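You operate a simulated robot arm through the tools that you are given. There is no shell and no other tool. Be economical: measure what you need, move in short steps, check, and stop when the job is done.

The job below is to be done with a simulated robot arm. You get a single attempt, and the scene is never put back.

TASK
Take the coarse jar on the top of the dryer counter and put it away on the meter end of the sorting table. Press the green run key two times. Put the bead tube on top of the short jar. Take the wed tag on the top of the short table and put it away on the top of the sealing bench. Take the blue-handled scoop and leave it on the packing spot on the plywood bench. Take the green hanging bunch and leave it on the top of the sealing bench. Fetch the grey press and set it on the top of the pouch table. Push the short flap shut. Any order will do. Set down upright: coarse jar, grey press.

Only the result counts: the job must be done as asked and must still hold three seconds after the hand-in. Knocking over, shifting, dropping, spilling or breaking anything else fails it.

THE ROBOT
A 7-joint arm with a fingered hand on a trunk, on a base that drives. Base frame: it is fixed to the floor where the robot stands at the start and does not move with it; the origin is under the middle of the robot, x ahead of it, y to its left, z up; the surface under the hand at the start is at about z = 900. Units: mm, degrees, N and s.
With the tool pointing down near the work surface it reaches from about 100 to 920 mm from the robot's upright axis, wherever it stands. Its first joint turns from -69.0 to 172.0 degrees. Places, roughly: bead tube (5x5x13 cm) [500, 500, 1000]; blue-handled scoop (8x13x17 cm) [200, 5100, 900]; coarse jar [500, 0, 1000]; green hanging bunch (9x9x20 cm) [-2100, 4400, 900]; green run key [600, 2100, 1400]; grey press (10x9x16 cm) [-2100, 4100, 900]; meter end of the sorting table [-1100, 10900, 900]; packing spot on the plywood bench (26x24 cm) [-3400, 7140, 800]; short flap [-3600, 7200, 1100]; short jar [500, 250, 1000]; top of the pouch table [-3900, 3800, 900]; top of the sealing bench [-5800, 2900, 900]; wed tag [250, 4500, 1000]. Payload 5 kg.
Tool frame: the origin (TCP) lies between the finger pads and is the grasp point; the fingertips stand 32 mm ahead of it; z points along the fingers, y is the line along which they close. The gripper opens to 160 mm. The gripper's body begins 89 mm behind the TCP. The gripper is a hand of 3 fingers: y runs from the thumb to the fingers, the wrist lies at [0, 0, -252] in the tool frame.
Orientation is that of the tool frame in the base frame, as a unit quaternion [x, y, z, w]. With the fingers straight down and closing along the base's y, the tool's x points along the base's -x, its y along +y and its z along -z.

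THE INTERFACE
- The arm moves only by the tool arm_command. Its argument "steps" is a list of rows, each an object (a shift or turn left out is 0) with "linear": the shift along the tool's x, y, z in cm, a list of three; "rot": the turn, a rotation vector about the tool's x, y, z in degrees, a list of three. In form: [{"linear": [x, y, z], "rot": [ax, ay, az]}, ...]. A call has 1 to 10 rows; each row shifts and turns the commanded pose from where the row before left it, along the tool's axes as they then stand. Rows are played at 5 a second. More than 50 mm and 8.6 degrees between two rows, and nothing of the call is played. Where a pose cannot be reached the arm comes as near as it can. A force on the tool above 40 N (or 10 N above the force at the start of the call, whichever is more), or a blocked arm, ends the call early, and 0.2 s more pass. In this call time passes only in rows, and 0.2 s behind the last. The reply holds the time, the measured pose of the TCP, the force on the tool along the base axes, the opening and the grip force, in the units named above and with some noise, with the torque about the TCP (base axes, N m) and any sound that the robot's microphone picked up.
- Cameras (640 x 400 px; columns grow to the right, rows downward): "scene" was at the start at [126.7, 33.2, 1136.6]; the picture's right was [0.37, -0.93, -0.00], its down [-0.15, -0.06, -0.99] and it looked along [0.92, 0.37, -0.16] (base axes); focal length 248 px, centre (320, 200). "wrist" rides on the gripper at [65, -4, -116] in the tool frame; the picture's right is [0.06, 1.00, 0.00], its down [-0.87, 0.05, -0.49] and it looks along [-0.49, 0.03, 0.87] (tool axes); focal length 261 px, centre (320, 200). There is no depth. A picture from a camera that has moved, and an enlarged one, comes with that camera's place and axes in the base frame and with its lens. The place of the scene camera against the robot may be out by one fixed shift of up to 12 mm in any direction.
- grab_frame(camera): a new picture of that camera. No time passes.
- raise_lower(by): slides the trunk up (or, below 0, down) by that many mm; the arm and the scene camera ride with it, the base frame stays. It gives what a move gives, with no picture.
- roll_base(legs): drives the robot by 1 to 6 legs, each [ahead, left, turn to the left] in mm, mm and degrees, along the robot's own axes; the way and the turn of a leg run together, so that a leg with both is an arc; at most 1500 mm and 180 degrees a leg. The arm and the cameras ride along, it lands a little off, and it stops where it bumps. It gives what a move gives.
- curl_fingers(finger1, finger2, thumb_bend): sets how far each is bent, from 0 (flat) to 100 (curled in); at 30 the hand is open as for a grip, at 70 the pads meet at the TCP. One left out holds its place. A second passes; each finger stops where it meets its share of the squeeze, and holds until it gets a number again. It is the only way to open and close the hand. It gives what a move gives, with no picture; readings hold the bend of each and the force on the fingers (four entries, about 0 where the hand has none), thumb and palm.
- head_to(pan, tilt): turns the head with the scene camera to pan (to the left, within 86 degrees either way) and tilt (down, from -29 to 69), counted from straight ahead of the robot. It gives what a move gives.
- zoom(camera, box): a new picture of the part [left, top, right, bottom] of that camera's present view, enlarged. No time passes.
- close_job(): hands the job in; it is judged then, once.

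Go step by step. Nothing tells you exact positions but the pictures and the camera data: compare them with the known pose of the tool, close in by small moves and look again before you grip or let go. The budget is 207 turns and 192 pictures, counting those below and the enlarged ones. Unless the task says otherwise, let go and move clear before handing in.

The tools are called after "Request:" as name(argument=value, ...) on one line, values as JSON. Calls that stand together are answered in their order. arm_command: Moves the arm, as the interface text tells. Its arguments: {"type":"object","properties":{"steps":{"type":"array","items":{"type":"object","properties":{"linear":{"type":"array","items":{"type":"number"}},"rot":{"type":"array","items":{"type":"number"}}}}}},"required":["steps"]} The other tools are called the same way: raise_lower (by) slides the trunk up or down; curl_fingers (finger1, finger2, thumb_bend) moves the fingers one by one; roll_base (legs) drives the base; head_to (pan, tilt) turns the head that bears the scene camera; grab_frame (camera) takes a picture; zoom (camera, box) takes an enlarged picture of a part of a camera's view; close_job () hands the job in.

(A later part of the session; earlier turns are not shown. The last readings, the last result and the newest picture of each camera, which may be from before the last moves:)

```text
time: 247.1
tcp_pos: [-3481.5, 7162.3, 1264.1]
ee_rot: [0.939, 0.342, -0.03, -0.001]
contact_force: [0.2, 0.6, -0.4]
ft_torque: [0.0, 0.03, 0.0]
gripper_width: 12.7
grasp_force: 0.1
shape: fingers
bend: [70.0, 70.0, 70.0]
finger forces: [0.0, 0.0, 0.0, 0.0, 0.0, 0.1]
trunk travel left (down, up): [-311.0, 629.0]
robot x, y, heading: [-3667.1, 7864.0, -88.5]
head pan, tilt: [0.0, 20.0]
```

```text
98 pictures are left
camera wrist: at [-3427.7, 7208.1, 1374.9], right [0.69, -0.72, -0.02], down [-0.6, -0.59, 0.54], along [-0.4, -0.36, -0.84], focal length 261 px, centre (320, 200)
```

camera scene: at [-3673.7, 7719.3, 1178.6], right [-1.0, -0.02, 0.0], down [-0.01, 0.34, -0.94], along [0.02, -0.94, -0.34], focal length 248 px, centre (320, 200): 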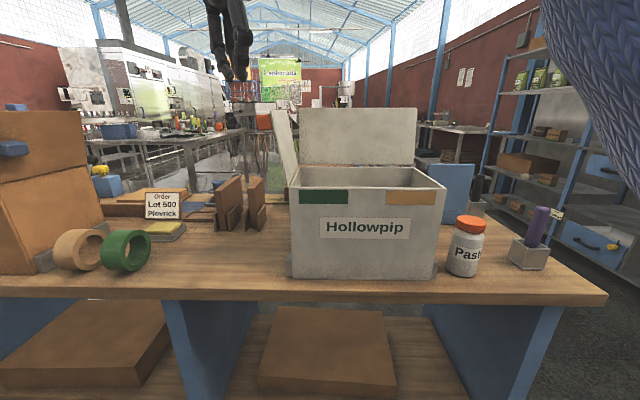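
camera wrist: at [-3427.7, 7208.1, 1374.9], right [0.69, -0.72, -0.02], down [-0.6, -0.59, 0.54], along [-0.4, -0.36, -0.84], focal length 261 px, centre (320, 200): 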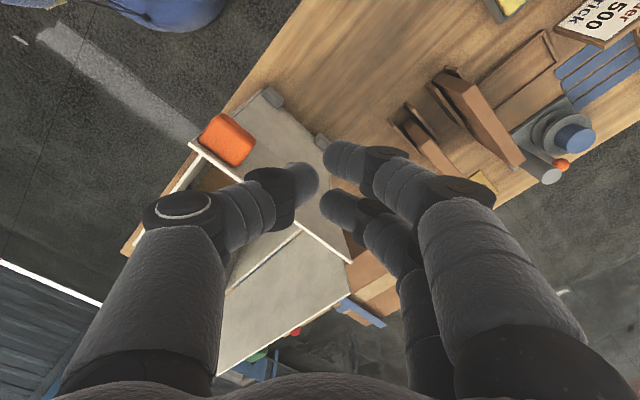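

Geometry agrees: flap's top edge is at x≈-3568. I lower 100 mm beside it and then push west in small guarded steps.

Request:
raise_lower(by=-100)

Request:
arm_command(steps=[{"linear": [-1.53, -1.28, 0]}, {"linear": [-1.53, -1.28, 0]}, {"linear": [-1.53, -1.28, 0]}, {"linear": [-1.53, -1.28, 0]}, {"linear": [-1.53, -1.28, 0]}, {"linear": [0, 0, 0]}])

Request:
grab_frame(camera="scene")

Request:
grab_frame(camera="wrist")

```text
time: 248.5
tcp_pos: [-3481.3, 7162.4, 1163.7]
ee_rot: [0.939, 0.343, -0.03, 0.001]
contact_force: [-0.4, 0.1, 0.6]
ft_torque: [0.0, 0.02, 0.04]
gripper_width: 12.8
grasp_force: 0.0
shape: fingers
bend: [70.0, 70.0, 70.0]
finger forces: [0.0, 0.0, 0.0, 0.0, 0.0, 0.1]
trunk travel left (down, up): [-211.0, 729.0]
robot x, y, heading: [-3666.6, 7864.6, -88.6]
head pan, tilt: [0.0, 20.0]
```

```text
time: 249.9
tcp_pos: [-3581.5, 7162.2, 1168.2]
ee_rot: [0.939, 0.343, -0.03, 0.001]
contact_force: [-0.4, -1.9, 0.9]
ft_torque: [0.02, 0.01, 0.0]
gripper_width: 11.7
grasp_force: 0.9
shape: fingers
bend: [70.0, 70.0, 70.0]
finger forces: [0.1, 0.0, 0.0, 0.1, 1.8, 0.0]
trunk travel left (down, up): [-211.0, 729.0]
robot x, y, heading: [-3666.7, 7861.6, -88.7]
head pan, tilt: [0.0, 20.0]
```

```text
97 pictures are left
camera scene: at [-3673.8, 7719.2, 1078.6], right [-1.0, -0.02, 0.0], down [-0.01, 0.34, -0.94], along [0.02, -0.94, -0.34], focal length 248 px, centre (320, 200)
```

scene: 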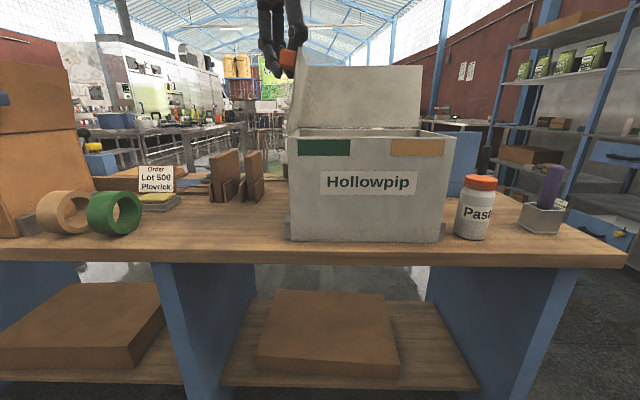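

```text
96 pictures are left
camera wrist: at [-3527.7, 7208.2, 1280.4], right [0.69, -0.72, -0.02], down [-0.6, -0.59, 0.54], along [-0.4, -0.36, -0.84], focal length 261 px, centre (320, 200)
```

wrist: 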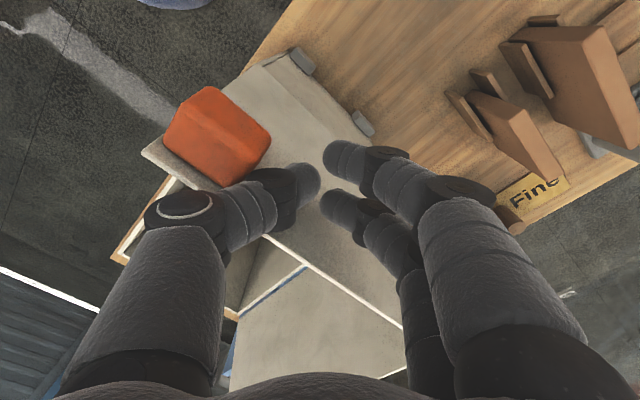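

The flap moves easily (about 2 N). I keep pushing west.

Request:
arm_command(steps=[{"linear": [-1.53, -1.28, 0]}, {"linear": [-1.53, -1.28, 0]}, {"linear": [-1.53, -1.28, 0]}, {"linear": [-1.53, -1.28, 0]}, {"linear": [0, 0, 0]}])

Request:
raise_lower(by=-45)

Request:
grab_frame(camera="scene")

Request:
grab_frame(camera="wrist")

```text
time: 251.1
tcp_pos: [-3660.2, 7161.9, 1173.5]
ee_rot: [0.939, 0.342, -0.031, 0.0]
contact_force: [0.3, 0.1, 0.9]
ft_torque: [0.02, -0.03, -0.01]
gripper_width: 12.3
grasp_force: 0.1
shape: fingers
bend: [70.0, 70.0, 70.0]
finger forces: [0.1, 0.0, 0.1, 0.0, 0.0, 0.1]
trunk travel left (down, up): [-211.0, 729.0]
robot x, y, heading: [-3666.7, 7862.0, -88.6]
head pan, tilt: [0.0, 20.0]
```

```text
time: 251.9
tcp_pos: [-3658.8, 7161.5, 1127.5]
ee_rot: [0.939, 0.343, -0.03, 0.001]
contact_force: [0.2, -0.8, 0.0]
ft_torque: [-0.02, -0.01, 0.03]
gripper_width: 12.2
grasp_force: 0.1
shape: fingers
bend: [70.0, 70.0, 70.0]
finger forces: [0.0, 0.0, 0.0, 0.0, 0.0, 0.0]
trunk travel left (down, up): [-166.0, 774.0]
robot x, y, heading: [-3667.4, 7862.9, -88.8]
head pan, tilt: [0.0, 20.0]
```

```text
95 pictures are left
camera scene: at [-3673.0, 7719.8, 1033.5], right [-1.0, -0.02, 0.0], down [-0.01, 0.34, -0.94], along [0.02, -0.94, -0.34], focal length 248 px, centre (320, 200)
```

scene: 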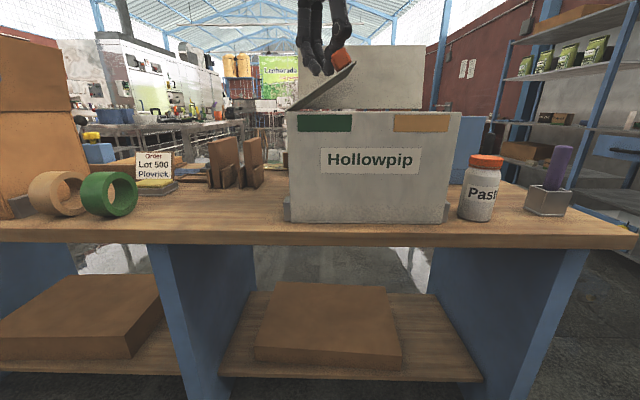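

```text
94 pictures are left
camera wrist: at [-3604.4, 7209.2, 1239.8], right [0.69, -0.72, -0.02], down [-0.6, -0.59, 0.54], along [-0.4, -0.36, -0.84], focal length 261 px, centre (320, 200)
```

wrist: 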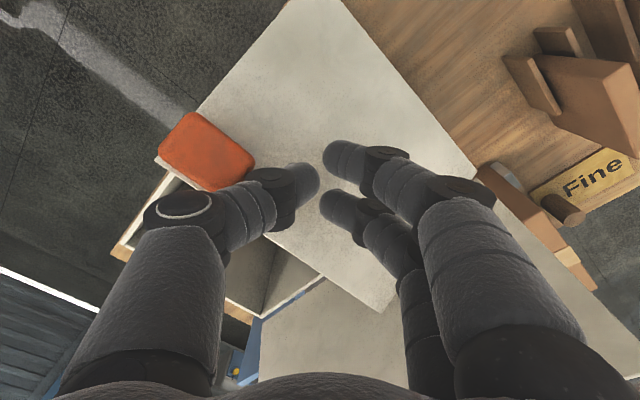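

The flap is about 35° from closed. I shift 30 mm further west and press it down.

Request:
arm_command(steps=[{"linear": [-1.15, -0.96, 0]}, {"linear": [-1.15, -0.96, 0]}, {"linear": [0, 0, 0]}])

Request:
raise_lower(by=-40)

Request:
raise_lower(by=-12)

Request:
grab_frame(camera="scene")

Request:
grab_frame(camera="wrist")

```text
time: 252.7
tcp_pos: [-3690.5, 7162.3, 1129.8]
ee_rot: [0.939, 0.342, -0.031, 0.001]
contact_force: [-0.7, -0.4, -0.8]
ft_torque: [0.03, -0.02, 0.05]
gripper_width: 12.4
grasp_force: 0.1
shape: fingers
bend: [70.0, 70.0, 70.0]
finger forces: [0.1, 0.0, 0.1, 0.0, 0.0, 0.0]
trunk travel left (down, up): [-166.0, 774.0]
robot x, y, heading: [-3665.8, 7865.0, -88.5]
head pan, tilt: [0.0, 20.0]
```

```text
time: 253.6
tcp_pos: [-3689.7, 7162.2, 1088.6]
ee_rot: [0.939, 0.342, -0.031, 0.001]
contact_force: [0.0, 0.2, -0.2]
ft_torque: [0.0, 0.0, -0.01]
gripper_width: 12.3
grasp_force: 0.0
shape: fingers
bend: [70.0, 70.0, 70.0]
finger forces: [0.0, 0.0, 0.0, 0.0, 0.0, 0.0]
trunk travel left (down, up): [-126.0, 814.0]
robot x, y, heading: [-3665.5, 7862.5, -88.7]
head pan, tilt: [0.0, 20.0]
```

```text
time: 254.2
tcp_pos: [-3689.9, 7163.6, 1077.2]
ee_rot: [0.939, 0.343, -0.03, 0.001]
contact_force: [0.7, 0.0, -0.5]
ft_torque: [0.01, 0.0, 0.01]
gripper_width: 12.3
grasp_force: 0.1
shape: fingers
bend: [70.0, 70.0, 70.0]
finger forces: [0.1, 0.0, 0.1, 0.0, 0.0, 0.0]
trunk travel left (down, up): [-114.0, 826.0]
robot x, y, heading: [-3669.1, 7866.9, -88.7]
head pan, tilt: [0.0, 20.0]
```

```text
93 pictures are left
camera scene: at [-3673.7, 7719.5, 981.6], right [-1.0, -0.02, 0.0], down [-0.01, 0.34, -0.94], along [0.02, -0.94, -0.34], focal length 248 px, centre (320, 200)
```

scene: 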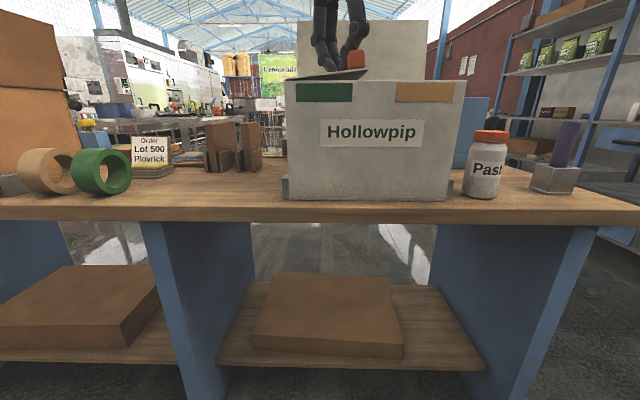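

```text
92 pictures are left
camera wrist: at [-3636.1, 7209.1, 1189.4], right [0.69, -0.72, -0.02], down [-0.6, -0.59, 0.54], along [-0.4, -0.36, -0.84], focal length 261 px, centre (320, 200)
```

wrist: 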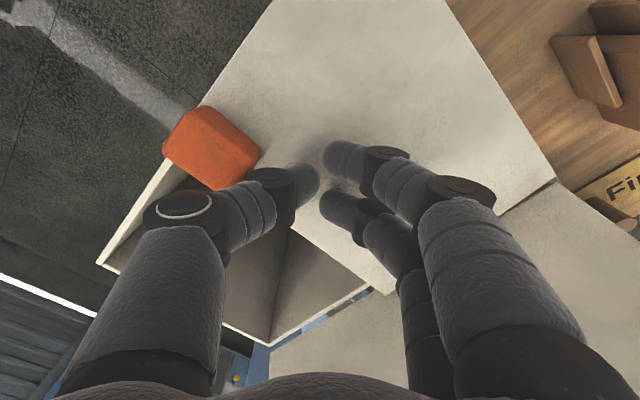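

Nearly flat now. I press down a little more in small steps until it seats.

Request:
raise_lower(by=-8)

Request:
raise_lower(by=-6)

Request:
grab_frame(camera="scene")

```text
time: 254.7
tcp_pos: [-3690.9, 7163.1, 1069.4]
ee_rot: [0.939, 0.343, -0.031, 0.001]
contact_force: [-0.9, 1.0, -0.2]
ft_torque: [0.03, -0.01, -0.01]
gripper_width: 12.4
grasp_force: 0.0
shape: fingers
bend: [70.0, 70.0, 70.0]
finger forces: [0.0, 0.0, 0.1, 0.0, 0.0, 0.0]
trunk travel left (down, up): [-106.0, 834.0]
robot x, y, heading: [-3662.0, 7865.9, -88.6]
head pan, tilt: [0.0, 20.0]
```

```text
time: 255.3
tcp_pos: [-3691.4, 7161.8, 1063.3]
ee_rot: [0.939, 0.343, -0.03, 0.002]
contact_force: [0.4, -2.5, 7.4]
ft_torque: [-0.01, -0.19, -0.08]
gripper_width: 12.0
grasp_force: 3.6
shape: fingers
bend: [71.0, 70.0, 70.0]
finger forces: [7.7, 0.0, 0.0, 0.1, 0.0, 0.1]
trunk travel left (down, up): [-100.0, 840.0]
robot x, y, heading: [-3665.3, 7867.4, -88.7]
head pan, tilt: [0.0, 20.0]
```

```text
91 pictures are left
camera scene: at [-3673.6, 7719.5, 967.7], right [-1.0, -0.02, 0.0], down [-0.01, 0.34, -0.94], along [0.02, -0.94, -0.34], focal length 248 px, centre (320, 200)
```

scene: 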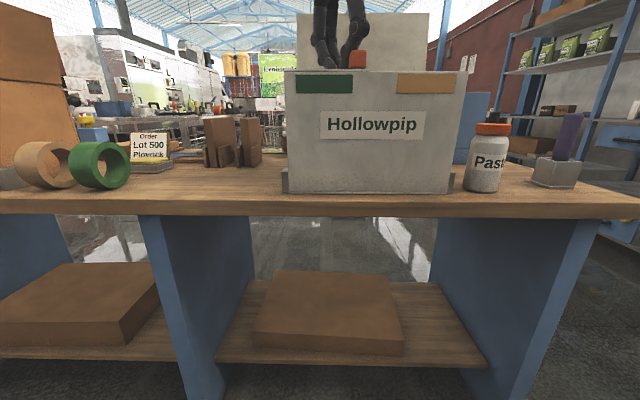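

The flap is flat and takes 7 N. I lift straight up and check that it stays shut.

Request:
raise_lower(by=350)

Request:
head_to(pan=0, tilt=35)

Request:
grab_frame(camera="scene")

```text
time: 258.7
tcp_pos: [-3691.8, 7162.5, 1412.1]
ee_rot: [0.939, 0.343, -0.03, 0.001]
contact_force: [0.4, -0.1, 0.0]
ft_torque: [0.02, 0.02, 0.0]
gripper_width: 11.9
grasp_force: 0.1
shape: fingers
bend: [70.0, 70.0, 70.0]
finger forces: [0.1, 0.0, 0.0, 0.1, 0.1, 0.0]
trunk travel left (down, up): [-450.0, 490.0]
robot x, y, heading: [-3670.4, 7867.1, -88.3]
head pan, tilt: [0.0, 20.0]
```

```text
time: 259.5
tcp_pos: [-3691.7, 7163.3, 1414.0]
ee_rot: [0.939, 0.342, -0.03, 0.002]
contact_force: [-0.5, -0.3, 0.9]
ft_torque: [0.0, -0.03, -0.02]
gripper_width: 11.9
grasp_force: 0.0
shape: fingers
bend: [70.0, 70.0, 70.0]
finger forces: [0.0, 0.1, 0.0, 0.0, 0.0, 0.0]
trunk travel left (down, up): [-450.0, 490.0]
robot x, y, heading: [-3667.1, 7863.6, -88.6]
head pan, tilt: [0.0, 35.0]
```

```text
90 pictures are left
camera scene: at [-3673.9, 7724.3, 1293.8], right [-1.0, -0.02, 0.0], down [-0.01, 0.57, -0.82], along [0.02, -0.82, -0.57], focal length 248 px, centre (320, 200)
```

scene: 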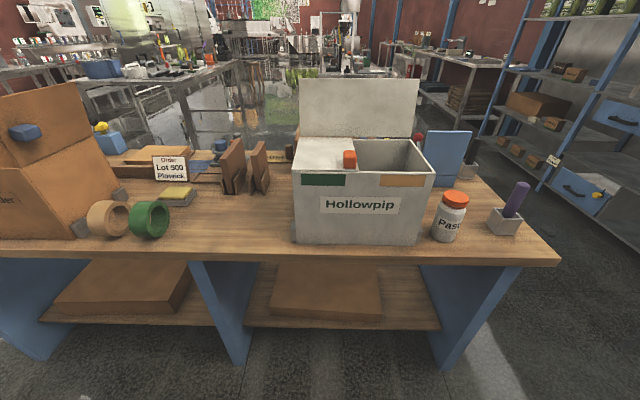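

The short flap is shut and stays so; the packing spot at (-3400, 7120) is free. Now I drive to the scoop on the east table via the gap.

Request:
roll_base(legs=[[0, 1430, -1.4], [0, 470, 0], [1450, 0, 0], [420, 0, 0], [0, 950, 0], [900, 0, 0]])

Request:
roll_base(legs=[[0, 0, 89]])

Request:
head_to(pan=0, tilt=25)

Request:
grab_frame(camera="scene")

```text
time: 286.6
tcp_pos: [-969.0, 4409.4, 1413.3]
ee_rot: [0.947, 0.32, -0.031, 0.0]
contact_force: [0.9, -0.7, -0.3]
ft_torque: [-0.01, -0.01, -0.01]
gripper_width: 12.0
grasp_force: 0.0
shape: fingers
bend: [70.0, 70.0, 70.0]
finger forces: [0.0, 0.1, 0.0, 0.0, 0.0, 0.0]
trunk travel left (down, up): [-450.0, 490.0]
robot x, y, heading: [-910.3, 5111.1, -91.3]
head pan, tilt: [0.0, 35.0]
```

```text
time: 290.8
tcp_pos: [-215.7, 5028.1, 1412.4]
ee_rot: [0.46, 0.888, -0.022, 0.021]
contact_force: [-0.4, 0.2, 0.0]
ft_torque: [-0.01, 0.01, -0.02]
gripper_width: 12.0
grasp_force: 0.3
shape: fingers
bend: [70.0, 70.0, 70.0]
finger forces: [0.0, 0.0, 0.0, 0.0, 0.1, 0.0]
trunk travel left (down, up): [-450.0, 490.0]
robot x, y, heading: [-910.3, 5111.2, -3.6]
head pan, tilt: [0.0, 35.0]
```

```text
time: 291.5
tcp_pos: [-215.3, 5027.7, 1412.1]
ee_rot: [0.459, 0.888, -0.022, 0.022]
contact_force: [-0.2, 0.8, -0.4]
ft_torque: [0.0, 0.01, 0.0]
gripper_width: 11.9
grasp_force: 0.0
shape: fingers
bend: [70.0, 70.0, 70.0]
finger forces: [0.0, 0.0, 0.0, 0.0, 0.0, 0.1]
trunk travel left (down, up): [-450.0, 490.0]
robot x, y, heading: [-910.5, 5112.2, -3.5]
head pan, tilt: [0.0, 25.0]
```

```text
89 pictures are left
camera scene: at [-778.6, 5100.7, 1309.4], right [-0.06, -1.0, 0.0], down [-0.42, 0.03, -0.91], along [0.9, -0.05, -0.42], focal length 248 px, centre (320, 200)
```

scene: 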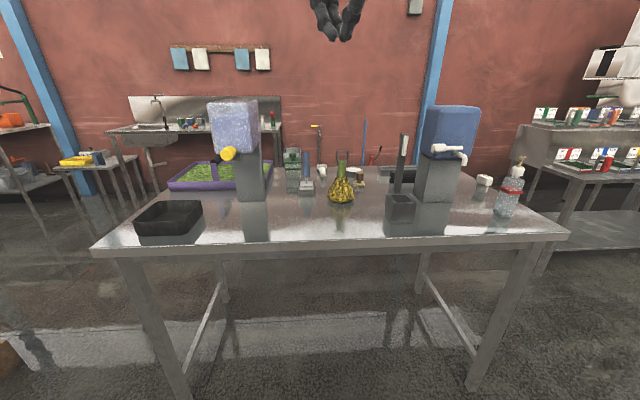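

Request:
zoom(camera="scene", box=[200, 90, 540, 250])

```text
1.88 times, centred on (370, 170) of scene
camera zoom: at [-778.6, 5100.7, 1309.4], right [-0.06, -1.0, 0.0], down [-0.42, 0.03, -0.91], along [0.9, -0.05, -0.42], focal length 466 px, centre (226, 256)
```

zoom: 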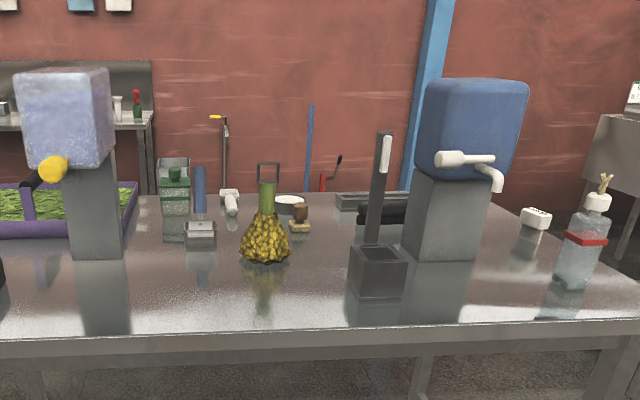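

The scoop stands with its blue handle upright at about (155, 5107), handle top at z≈1065. I drive up so the hand is above it.

Request:
roll_base(legs=[[364, 100, 0]])

Request:
curl_fingers(finger1=45, finger2=45, thumb_bend=45)

Request:
raise_lower(by=-220)

Request:
grab_frame(camera="wrist")

Request:
grab_frame(camera="scene")

```text
time: 293.9
tcp_pos: [160.4, 5099.3, 1412.7]
ee_rot: [0.462, 0.886, -0.022, 0.021]
contact_force: [0.4, 0.8, -0.1]
ft_torque: [-0.01, 0.05, -0.02]
gripper_width: 12.1
grasp_force: 0.1
shape: fingers
bend: [70.0, 70.0, 70.0]
finger forces: [0.1, 0.0, 0.1, 0.0, 0.1, 0.0]
trunk travel left (down, up): [-450.0, 490.0]
robot x, y, heading: [-537.8, 5183.4, -4.3]
head pan, tilt: [0.0, 25.0]
```

```text
time: 294.9
tcp_pos: [158.3, 5098.6, 1413.1]
ee_rot: [0.463, 0.886, -0.022, 0.021]
contact_force: [1.1, 0.2, 0.2]
ft_torque: [0.03, -0.03, 0.02]
gripper_width: 107.1
grasp_force: 0.1
shape: fingers
bend: [45.0, 45.0, 45.0]
finger forces: [0.1, 0.1, 0.0, 0.0, 0.0, 0.1]
trunk travel left (down, up): [-450.0, 490.0]
robot x, y, heading: [-543.4, 5184.1, -3.9]
head pan, tilt: [0.0, 25.0]
```

```text
time: 297.2
tcp_pos: [157.9, 5096.7, 1193.3]
ee_rot: [0.463, 0.886, -0.022, 0.021]
contact_force: [-0.2, -0.6, -0.4]
ft_torque: [-0.03, -0.01, 0.02]
gripper_width: 107.0
grasp_force: 0.1
shape: fingers
bend: [45.0, 45.0, 45.0]
finger forces: [0.1, 0.0, 0.0, 0.1, 0.0, 0.0]
trunk travel left (down, up): [-230.0, 710.0]
robot x, y, heading: [-537.1, 5183.3, -3.8]
head pan, tilt: [0.0, 25.0]
```

```text
87 pictures are left
camera wrist: at [117.0, 5154.4, 1305.1], right [0.78, 0.62, -0.02], down [0.53, -0.65, 0.54], along [0.32, -0.43, -0.84], focal length 261 px, centre (320, 200)
```

wrist: 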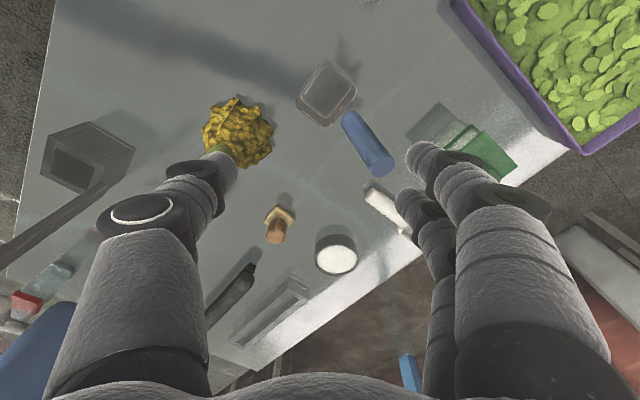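

```text
86 pictures are left
camera scene: at [-405.6, 5175.2, 1089.6], right [-0.07, -1.0, 0.0], down [-0.42, 0.03, -0.91], along [0.9, -0.06, -0.42], focal length 248 px, centre (320, 200)
```

scene: 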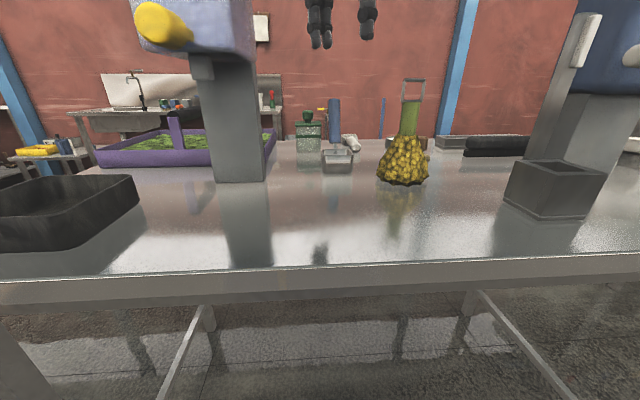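

Refined: the blue handle is at about (213, 5103), top z≈1063, with the tray in front of it. I shift the hand over the handle.

Request:
arm_command(steps=[{"linear": [-1.35, 2.4, 0]}, {"linear": [-1.35, 2.4, 0]}, {"linear": [0, 0, 0]}])

Request:
raise_lower(by=-65)

Request:
grab_frame(camera="wrist")

Request:
zoom(camera="scene", box=[240, 0, 440, 200])

```text
time: 298.1
tcp_pos: [213.1, 5104.7, 1192.9]
ee_rot: [0.462, 0.886, -0.021, 0.021]
contact_force: [-0.5, -0.3, -0.5]
ft_torque: [-0.01, 0.0, 0.01]
gripper_width: 107.3
grasp_force: 0.0
shape: fingers
bend: [45.0, 45.0, 45.0]
finger forces: [0.0, 0.0, 0.0, 0.0, 0.0, 0.1]
trunk travel left (down, up): [-230.0, 710.0]
robot x, y, heading: [-539.0, 5183.8, -3.8]
head pan, tilt: [0.0, 25.0]
```

```text
time: 299.1
tcp_pos: [212.8, 5103.8, 1127.7]
ee_rot: [0.464, 0.886, -0.022, 0.021]
contact_force: [-0.3, -0.1, 0.6]
ft_torque: [0.02, -0.01, 0.01]
gripper_width: 107.4
grasp_force: 0.0
shape: fingers
bend: [45.0, 45.0, 45.0]
finger forces: [0.0, 0.0, 0.0, 0.0, 0.0, 0.0]
trunk travel left (down, up): [-165.0, 775.0]
robot x, y, heading: [-536.6, 5185.8, -3.8]
head pan, tilt: [0.0, 25.0]
```

```text
85 pictures are left
camera wrist: at [172.1, 5160.6, 1239.7], right [0.78, 0.62, -0.02], down [0.53, -0.65, 0.54], along [0.32, -0.43, -0.84], focal length 261 px, centre (320, 200)
```

wrist: 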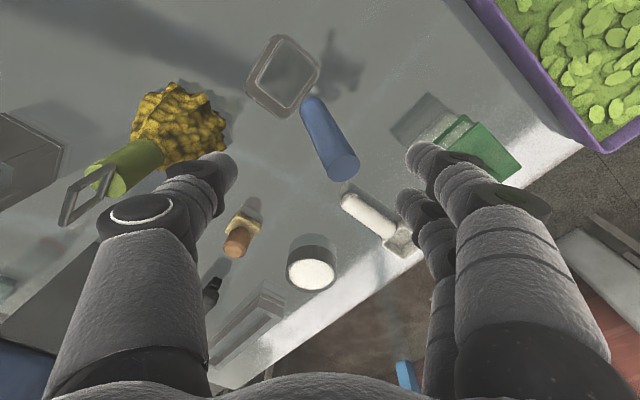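

```text
2.00 times, centred on (340, 100) of scene
camera zoom: at [-405.6, 5175.2, 1024.6], right [-0.07, -1.0, 0.0], down [-0.42, 0.03, -0.91], along [0.9, -0.06, -0.42], focal length 496 px, centre (280, 400)
```

zoom: 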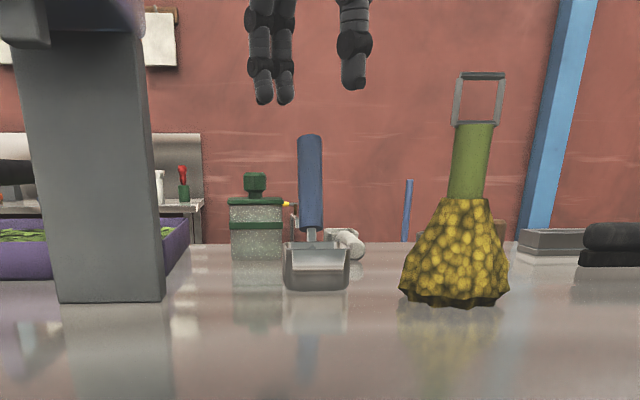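

The handle leans about 15° in x (top (228, 5106, 1068), base (200, 5105, 965)). I turn the hand to close along y, so the tilt does not matter, and centre.

Request:
arm_command(steps=[{"rot": [0, 0, -7.8]}, {"rot": [0, 0, -7.8]}, {"rot": [0, 0, -7.8]}, {"rot": [0, 0, -7.8]}, {"rot": [0, 0, -7.8]}, {"rot": [0, 0, -7.8]}, {"rot": [0, 0, -7.8]}, {"linear": [-0.5, 0.2, 0]}, {"linear": [0, 0, 0]}])

Request:
grab_frame(camera="wrist")

```text
time: 301.1
tcp_pos: [210.1, 5108.5, 1111.8]
ee_rot: [0.005, 1.0, -0.027, 0.012]
contact_force: [0.2, -0.1, 0.3]
ft_torque: [-0.01, -0.03, 0.04]
gripper_width: 107.3
grasp_force: 0.1
shape: fingers
bend: [45.0, 45.0, 45.0]
finger forces: [0.0, 0.1, 0.1, 0.0, 0.0, 0.0]
out of reach, approached as far as the arm can: row 7
trunk travel left (down, up): [-165.0, 775.0]
robot x, y, heading: [-539.4, 5181.6, -3.8]
head pan, tilt: [0.0, 25.0]
```

```text
83 pictures are left
camera wrist: at [143.3, 5110.1, 1227.5], right [-0.05, 1.0, -0.06], down [0.86, 0.07, 0.51], along [0.51, -0.02, -0.86], focal length 261 px, centre (320, 200)
```

wrist: 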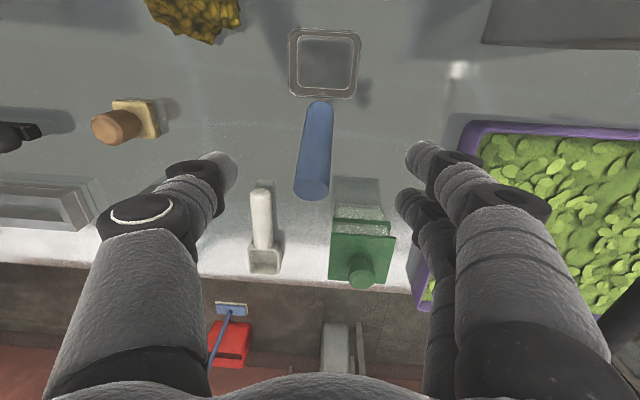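

Request:
arm_command(steps=[{"linear": [-0.8, -0.55, 0]}, {"linear": [0, 0, 0]}])

Request:
raise_lower(by=-76)

Request:
grab_frame(camera="wrist")

Request:
zoom(camera="scene", box=[240, 0, 440, 200])

```text
time: 301.7
tcp_pos: [214.5, 5103.7, 1107.7]
ee_rot: [0.005, 1.0, -0.028, 0.011]
contact_force: [0.7, 0.0, -0.6]
ft_torque: [-0.01, 0.0, 0.01]
gripper_width: 107.1
grasp_force: 0.0
shape: fingers
bend: [45.0, 45.0, 45.0]
finger forces: [0.1, 0.0, 0.0, 0.0, 0.0, 0.1]
out of reach, approached as far as the arm can: row 1
trunk travel left (down, up): [-165.0, 775.0]
robot x, y, heading: [-538.4, 5185.1, -3.9]
head pan, tilt: [0.0, 25.0]
```

```text
time: 302.8
tcp_pos: [214.5, 5102.2, 1032.2]
ee_rot: [0.006, 1.0, -0.028, 0.011]
contact_force: [-0.1, -0.1, -0.1]
ft_torque: [-0.01, -0.02, 0.03]
gripper_width: 107.2
grasp_force: 0.0
shape: fingers
bend: [45.0, 45.0, 45.0]
finger forces: [0.1, 0.1, 0.0, 0.0, 0.0, 0.0]
trunk travel left (down, up): [-89.0, 851.0]
robot x, y, heading: [-536.4, 5184.0, -4.0]
head pan, tilt: [0.0, 25.0]
```

```text
82 pictures are left
camera wrist: at [147.9, 5104.4, 1147.0], right [-0.05, 1.0, -0.06], down [0.86, 0.07, 0.51], along [0.51, -0.02, -0.86], focal length 261 px, centre (320, 200)
```

wrist: 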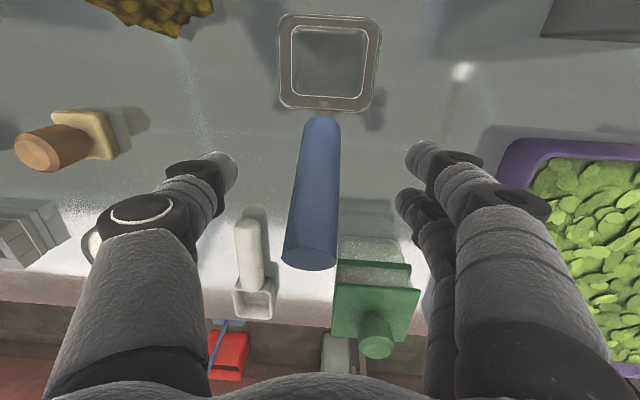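

```text
2.00 times, centred on (340, 100) of scene
camera zoom: at [-405.6, 5175.2, 948.6], right [-0.07, -1.0, 0.0], down [-0.42, 0.03, -0.91], along [0.9, -0.06, -0.42], focal length 496 px, centre (280, 400)
```

zoom: 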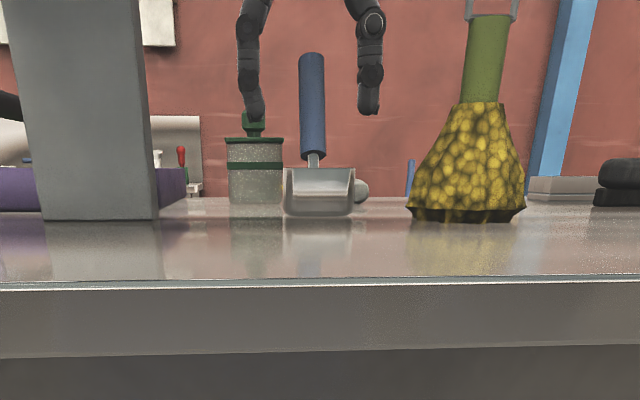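

The fingers straddle the handle. I close.

Request:
curl_fingers(finger1=72, finger2=72, thumb_bend=72)

Request:
raise_lower(by=60)

Request:
grab_frame(camera="wrist")

Request:
grab_frame(camera="scene")

```text
time: 303.8
tcp_pos: [215.0, 5104.2, 1032.4]
ee_rot: [0.005, 1.0, -0.028, 0.011]
contact_force: [-0.1, -0.7, 0.0]
ft_torque: [0.03, 0.08, 0.01]
gripper_width: 21.4
grasp_force: 13.9
shape: fingers
bend: [71.0, 67.0, 67.0]
finger forces: [4.7, 9.9, 0.0, 0.0, 12.5, 0.0]
trunk travel left (down, up): [-89.0, 851.0]
robot x, y, heading: [-535.5, 5186.7, -3.8]
head pan, tilt: [0.0, 25.0]
```

```text
time: 304.8
tcp_pos: [215.5, 5102.7, 1091.6]
ee_rot: [0.006, 1.0, -0.028, 0.011]
contact_force: [0.6, -1.5, -1.3]
ft_torque: [0.02, -0.04, -0.02]
gripper_width: 17.6
grasp_force: 12.1
shape: fingers
bend: [72.0, 67.0, 68.0]
finger forces: [2.2, 10.7, 0.0, 0.0, 11.0, 0.0]
trunk travel left (down, up): [-149.0, 791.0]
robot x, y, heading: [-538.9, 5190.3, -3.7]
head pan, tilt: [0.0, 25.0]
```

```text
80 pictures are left
camera wrist: at [148.5, 5104.3, 1206.2], right [-0.05, 1.0, -0.06], down [0.86, 0.07, 0.51], along [0.51, -0.02, -0.86], focal length 261 px, centre (320, 200)
```

wrist: 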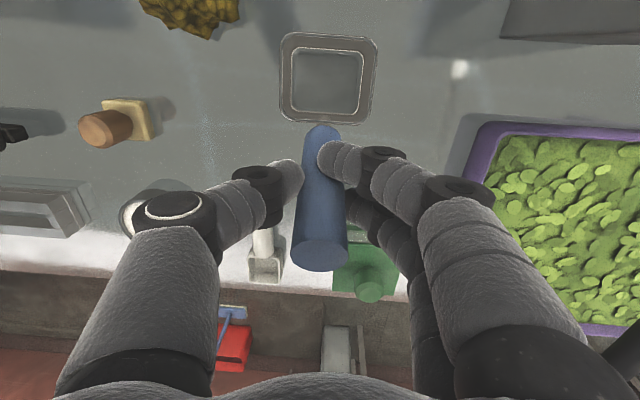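

```text
79 pictures are left
camera scene: at [-405.3, 5175.1, 1008.3], right [-0.07, -1.0, 0.0], down [-0.42, 0.03, -0.91], along [0.9, -0.06, -0.42], focal length 248 px, centre (320, 200)
```

scene: 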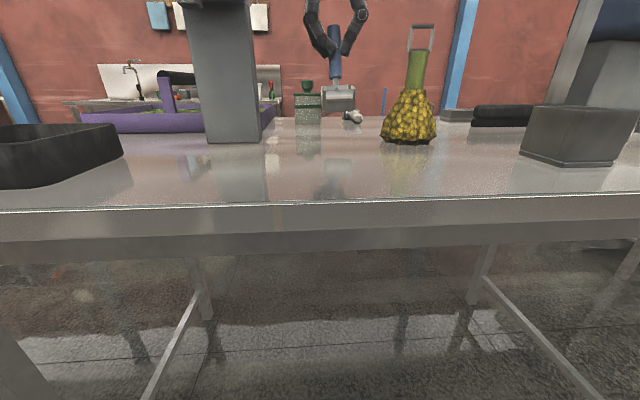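

It is lifted. One finger holds lightly, so I tighten, then raise well clear.

Request:
curl_fingers(finger1=80, finger2=76, thumb_bend=76)

Request:
raise_lower(by=280)

Request:
roll_base(legs=[[-370, 0, 3.8]])

Request:
head_to(pan=0, tilt=5)

Request:
grab_frame(camera="scene")

```text
time: 305.8
tcp_pos: [214.4, 5101.6, 1092.3]
ee_rot: [0.005, 1.0, -0.028, 0.011]
contact_force: [-1.0, 0.1, -2.0]
ft_torque: [0.01, -0.05, 0.0]
gripper_width: 8.2
grasp_force: 14.4
shape: fingers
bend: [79.0, 66.0, 69.0]
finger forces: [0.0, 13.1, 0.0, 0.0, 15.6, 0.0]
trunk travel left (down, up): [-149.0, 791.0]
robot x, y, heading: [-538.1, 5186.7, -3.9]
head pan, tilt: [0.0, 25.0]
```

```text
time: 308.6
tcp_pos: [215.1, 5102.4, 1371.9]
ee_rot: [0.006, 1.0, -0.028, 0.011]
contact_force: [0.9, -0.2, -1.8]
ft_torque: [0.03, -0.03, 0.02]
gripper_width: 8.3
grasp_force: 14.5
shape: fingers
bend: [79.0, 66.0, 69.0]
finger forces: [0.0, 12.9, 0.0, 0.1, 15.5, 0.0]
trunk travel left (down, up): [-429.0, 511.0]
robot x, y, heading: [-538.9, 5184.0, -4.0]
head pan, tilt: [0.0, 25.0]
```

```text
time: 311.0
tcp_pos: [-151.8, 5167.9, 1372.7]
ee_rot: [-0.029, 0.999, -0.027, 0.012]
contact_force: [-0.2, 0.6, -0.9]
ft_torque: [0.05, -0.07, 0.01]
gripper_width: 8.5
grasp_force: 14.5
shape: fingers
bend: [79.0, 66.0, 69.0]
finger forces: [0.0, 13.0, 0.0, 0.0, 15.8, 0.0]
trunk travel left (down, up): [-429.0, 511.0]
robot x, y, heading: [-909.1, 5199.0, 0.2]
head pan, tilt: [0.0, 25.0]
```

```text
time: 311.8
tcp_pos: [-149.7, 5168.5, 1371.4]
ee_rot: [-0.031, 0.999, -0.028, 0.012]
contact_force: [-0.3, -1.1, -0.6]
ft_torque: [0.0, -0.09, -0.01]
gripper_width: 8.0
grasp_force: 15.1
shape: fingers
bend: [79.0, 66.0, 69.0]
finger forces: [0.0, 13.0, 0.0, 0.1, 15.7, 0.0]
trunk travel left (down, up): [-429.0, 511.0]
robot x, y, heading: [-904.8, 5197.8, 0.0]
head pan, tilt: [0.0, 5.0]
```

```text
78 pictures are left
camera scene: at [-774.5, 5197.2, 1320.9], right [0.0, -1.0, 0.0], down [-0.09, 0.0, -1.0], along [1.0, 0.0, -0.09], focal length 248 px, centre (320, 200)
```

scene: 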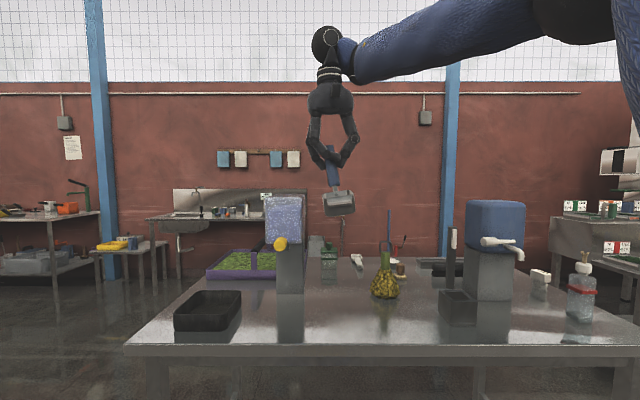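

Request:
zoom(camera="scene", box=[270, 80, 400, 240])

Request:
grab_frame(camera="wrist")

```text
2.50 times, centred on (335, 160) of scene
camera zoom: at [-774.5, 5197.2, 1320.9], right [0.0, -1.0, 0.0], down [-0.09, 0.0, -1.0], along [1.0, 0.0, -0.09], focal length 619 px, centre (282, 300)
```

zoom: 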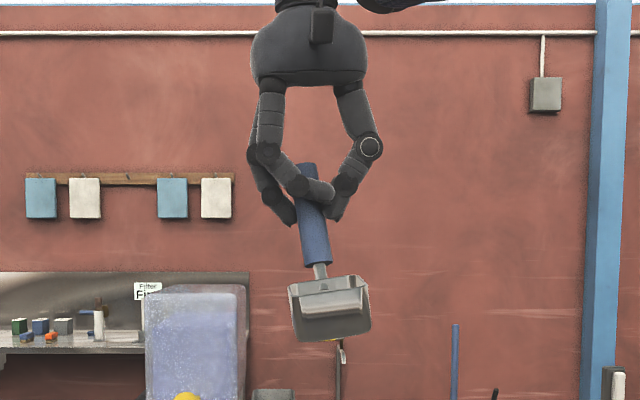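

```text
76 pictures are left
camera wrist: at [-217.1, 5165.5, 1486.9], right [-0.12, 0.99, -0.06], down [0.85, 0.13, 0.51], along [0.51, 0.01, -0.86], focal length 261 px, centre (320, 200)
```

wrist: 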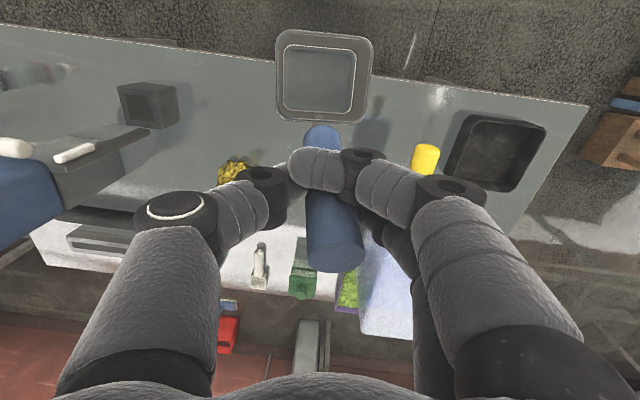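

The scoop is caged firmly by the fingers. I carry it back around to the north side of the plywood bench.

Request:
roll_base(legs=[[0, 0, 90], [820, 0, 0], [0, 860, 0], [1450, 0, 0], [400, 0, 0]])

Request:
roll_base(legs=[[0, 0, 90], [0, 0, 90]])

```text
time: 333.1
tcp_pos: [-1825.5, 8614.3, 1370.4]
ee_rot: [0.739, -0.673, 0.012, -0.028]
contact_force: [0.4, 0.1, -2.9]
ft_torque: [-0.02, 0.04, 0.0]
gripper_width: 8.2
grasp_force: 14.2
shape: fingers
bend: [80.0, 66.0, 69.0]
finger forces: [0.1, 12.8, 0.0, 0.1, 15.5, 0.1]
trunk travel left (down, up): [-429.0, 511.0]
robot x, y, heading: [-1827.6, 7856.7, 91.9]
head pan, tilt: [0.0, 5.0]
```

```text
time: 341.1
tcp_pos: [-1844.4, 7100.0, 1371.8]
ee_rot: [0.678, 0.734, -0.029, -0.01]
contact_force: [0.3, -0.1, -1.5]
ft_torque: [-0.05, 0.01, 0.04]
gripper_width: 8.1
grasp_force: 13.6
shape: fingers
bend: [80.0, 66.0, 69.0]
finger forces: [0.1, 12.3, 0.1, 0.0, 15.6, 0.1]
trunk travel left (down, up): [-429.0, 511.0]
robot x, y, heading: [-1831.1, 7858.9, -88.7]
head pan, tilt: [0.0, 5.0]
```

Request:
roll_base(legs=[[0, 0, -1.3], [0, -1430, 0], [10, -108, 0]])

Request:
head_to(pan=0, tilt=30)

Request:
raise_lower(by=-200)

Request:
grab_frame(camera="scene")

Request:
grab_frame(camera="wrist")

```text
time: 349.5
tcp_pos: [-3396.8, 7065.5, 1370.7]
ee_rot: [0.677, 0.735, -0.027, -0.01]
contact_force: [-0.6, -0.2, -2.4]
ft_torque: [-0.04, -0.15, 0.03]
gripper_width: 8.1
grasp_force: 14.2
shape: fingers
bend: [80.0, 66.0, 69.0]
finger forces: [0.0, 12.4, 0.0, 0.1, 15.8, 0.0]
trunk travel left (down, up): [-429.0, 511.0]
robot x, y, heading: [-3385.9, 7817.9, -88.5]
head pan, tilt: [0.0, 5.0]
```

```text
time: 350.4
tcp_pos: [-3394.3, 7066.0, 1371.6]
ee_rot: [0.677, 0.736, -0.029, -0.01]
contact_force: [0.0, -0.5, -1.1]
ft_torque: [0.02, -0.02, 0.02]
gripper_width: 8.0
grasp_force: 14.2
shape: fingers
bend: [80.0, 66.0, 69.0]
finger forces: [0.1, 12.5, 0.0, 0.0, 15.8, 0.0]
trunk travel left (down, up): [-429.0, 511.0]
robot x, y, heading: [-3382.4, 7821.3, -88.2]
head pan, tilt: [0.0, 30.0]
```

```text
time: 352.5
tcp_pos: [-3395.3, 7065.4, 1171.8]
ee_rot: [0.677, 0.735, -0.028, -0.01]
contact_force: [-0.3, 0.5, -1.4]
ft_torque: [-0.04, -0.02, 0.02]
gripper_width: 8.1
grasp_force: 14.1
shape: fingers
bend: [80.0, 66.0, 69.0]
finger forces: [0.1, 12.4, 0.0, 0.1, 15.8, 0.0]
trunk travel left (down, up): [-229.0, 711.0]
robot x, y, heading: [-3382.3, 7823.5, -88.6]
head pan, tilt: [0.0, 30.0]
```

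```text
75 pictures are left
camera scene: at [-3389.0, 7681.4, 1080.6], right [-1.0, -0.03, 0.0], down [-0.01, 0.5, -0.87], along [0.02, -0.87, -0.5], focal length 248 px, centre (320, 200)
```

scene: 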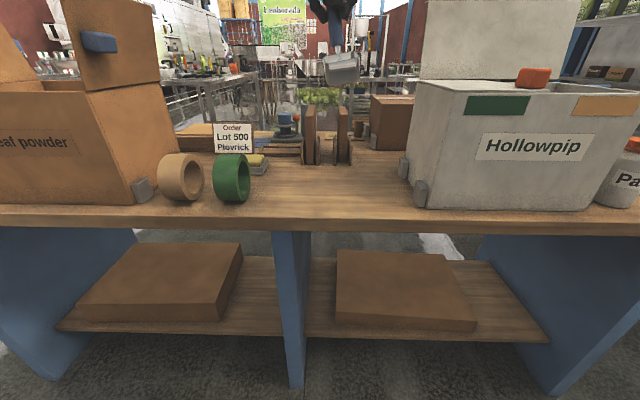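

```text
74 pictures are left
camera wrist: at [-3396.9, 7132.3, 1286.9], right [0.99, 0.14, -0.06], down [0.15, -0.85, 0.51], along [0.03, -0.51, -0.86], focal length 261 px, centre (320, 200)
```

wrist: 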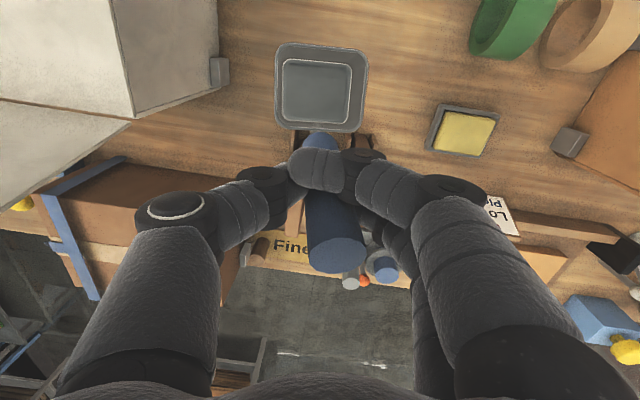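

The tray would land at about (-3404, 7102); I shift 30 mm toward me to centre it in the packing spot, and test whether the arm itself can lower a bit.

Request:
arm_command(steps=[{"linear": [1.5, 0, 0]}, {"linear": [1.5, 0, 0]}, {"linear": [0, 0, 2]}, {"linear": [0, 0, 2]}, {"linear": [0, 0, 0]}])

Request:
raise_lower(by=-150)

Request:
grab_frame(camera="wrist")

Request:
grab_frame(camera="scene")

```text
time: 353.7
tcp_pos: [-3399.0, 7095.3, 1149.9]
ee_rot: [0.676, 0.736, -0.028, -0.011]
contact_force: [-0.4, 0.7, -1.1]
ft_torque: [-0.02, -0.02, 0.04]
gripper_width: 8.1
grasp_force: 14.1
shape: fingers
bend: [80.0, 66.0, 69.0]
finger forces: [0.0, 12.4, 0.1, 0.0, 16.0, 0.1]
out of reach, approached as far as the arm can: row 4
trunk travel left (down, up): [-229.0, 711.0]
robot x, y, heading: [-3383.1, 7823.5, -88.5]
head pan, tilt: [0.0, 30.0]
```

```text
time: 355.5
tcp_pos: [-3399.2, 7095.1, 1000.3]
ee_rot: [0.676, 0.736, -0.029, -0.011]
contact_force: [-0.4, 0.0, -2.1]
ft_torque: [-0.06, -0.05, 0.03]
gripper_width: 8.1
grasp_force: 14.4
shape: fingers
bend: [80.0, 66.0, 69.0]
finger forces: [0.2, 12.4, 0.1, 0.1, 15.9, 0.0]
trunk travel left (down, up): [-79.0, 861.0]
robot x, y, heading: [-3381.0, 7824.6, -88.4]
head pan, tilt: [0.0, 30.0]
```

```text
73 pictures are left
camera wrist: at [-3401.0, 7161.6, 1115.6], right [0.99, 0.14, -0.06], down [0.15, -0.85, 0.51], along [0.03, -0.51, -0.86], focal length 261 px, centre (320, 200)
```

wrist: 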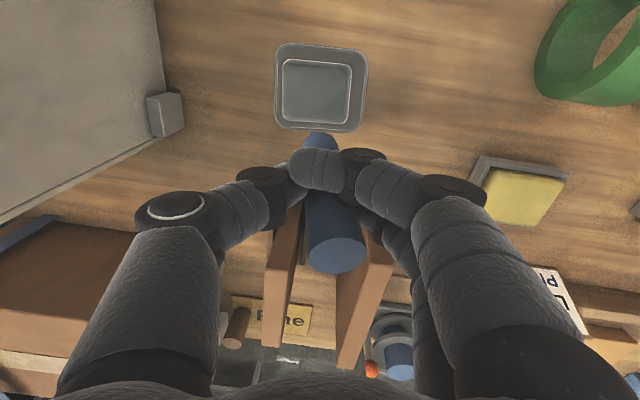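

```text
72 pictures are left
camera scene: at [-3389.0, 7681.4, 930.6], right [-1.0, -0.03, 0.0], down [-0.01, 0.5, -0.87], along [0.02, -0.87, -0.5], focal length 248 px, centre (320, 200)
```

scene: 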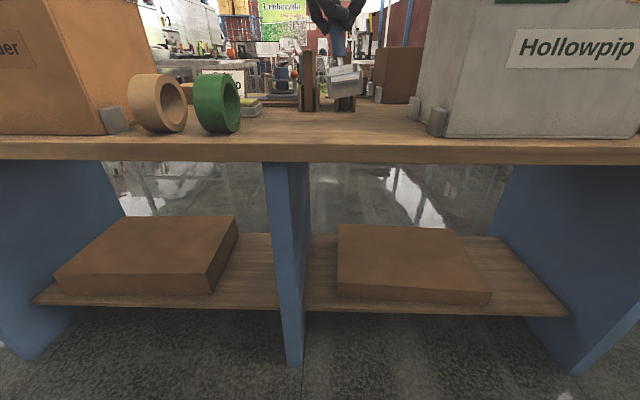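

Path is clear (the wooden dividers end at y≈6985). I lower on towards contact.

Request:
raise_lower(by=-60)

Request:
zoom(camera="scene", box=[240, 0, 440, 140])

```text
time: 356.5
tcp_pos: [-3398.8, 7095.7, 940.0]
ee_rot: [0.676, 0.736, -0.029, -0.011]
contact_force: [0.5, 0.9, -1.4]
ft_torque: [0.02, -0.03, -0.04]
gripper_width: 8.0
grasp_force: 15.2
shape: fingers
bend: [80.0, 66.0, 69.0]
finger forces: [0.0, 12.8, 0.0, 0.0, 16.8, 0.1]
trunk travel left (down, up): [-19.0, 921.0]
robot x, y, heading: [-3380.8, 7822.1, -88.3]
head pan, tilt: [0.0, 30.0]
```

```text
2.86 times, centred on (340, 70) of scene
camera zoom: at [-3389.0, 7681.5, 870.6], right [-1.0, -0.03, 0.0], down [-0.01, 0.5, -0.87], along [0.02, -0.87, -0.5], focal length 708 px, centre (263, 571)
```

zoom: 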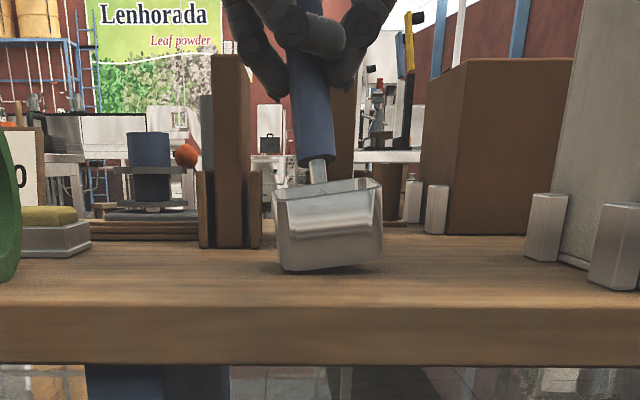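

Request:
raise_lower(by=-6)

Request:
raise_lower(by=-4)

Request:
zoom(camera="scene", box=[240, 0, 440, 140])

```text
time: 357.0
tcp_pos: [-3397.8, 7096.1, 935.5]
ee_rot: [0.677, 0.736, -0.028, -0.01]
contact_force: [-0.1, 0.3, 0.0]
ft_torque: [0.05, 0.0, 0.0]
gripper_width: 7.7
grasp_force: 14.6
shape: fingers
bend: [80.0, 66.0, 69.0]
finger forces: [0.0, 12.8, 0.0, 0.0, 17.0, 0.0]
trunk travel left (down, up): [-13.0, 927.0]
robot x, y, heading: [-3383.1, 7826.2, -88.6]
head pan, tilt: [0.0, 30.0]
```

```text
time: 357.6
tcp_pos: [-3399.5, 7096.0, 933.0]
ee_rot: [0.677, 0.735, -0.029, -0.009]
contact_force: [-2.3, -2.0, 9.7]
ft_torque: [-0.05, -0.01, 0.01]
gripper_width: 7.8
grasp_force: 17.4
shape: fingers
bend: [80.0, 66.0, 69.0]
finger forces: [0.0, 12.9, 0.0, 0.0, 21.3, 0.0]
trunk travel left (down, up): [-9.0, 931.0]
robot x, y, heading: [-3383.5, 7822.3, -88.2]
head pan, tilt: [0.0, 30.0]
```

```text
2.86 times, centred on (340, 70) of scene
camera zoom: at [-3389.1, 7681.8, 860.8], right [-1.0, -0.03, 0.0], down [-0.01, 0.5, -0.87], along [0.02, -0.87, -0.5], focal length 708 px, centre (263, 571)
```

zoom: 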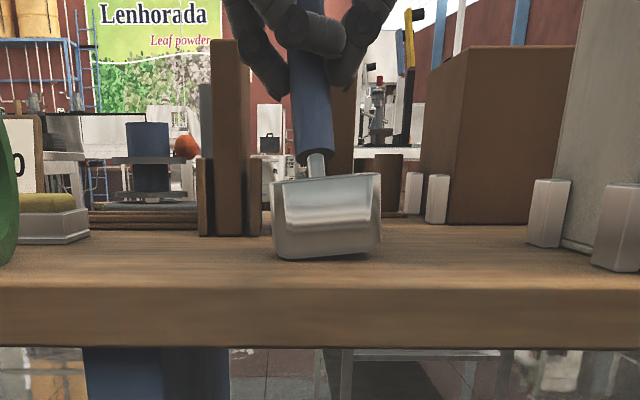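

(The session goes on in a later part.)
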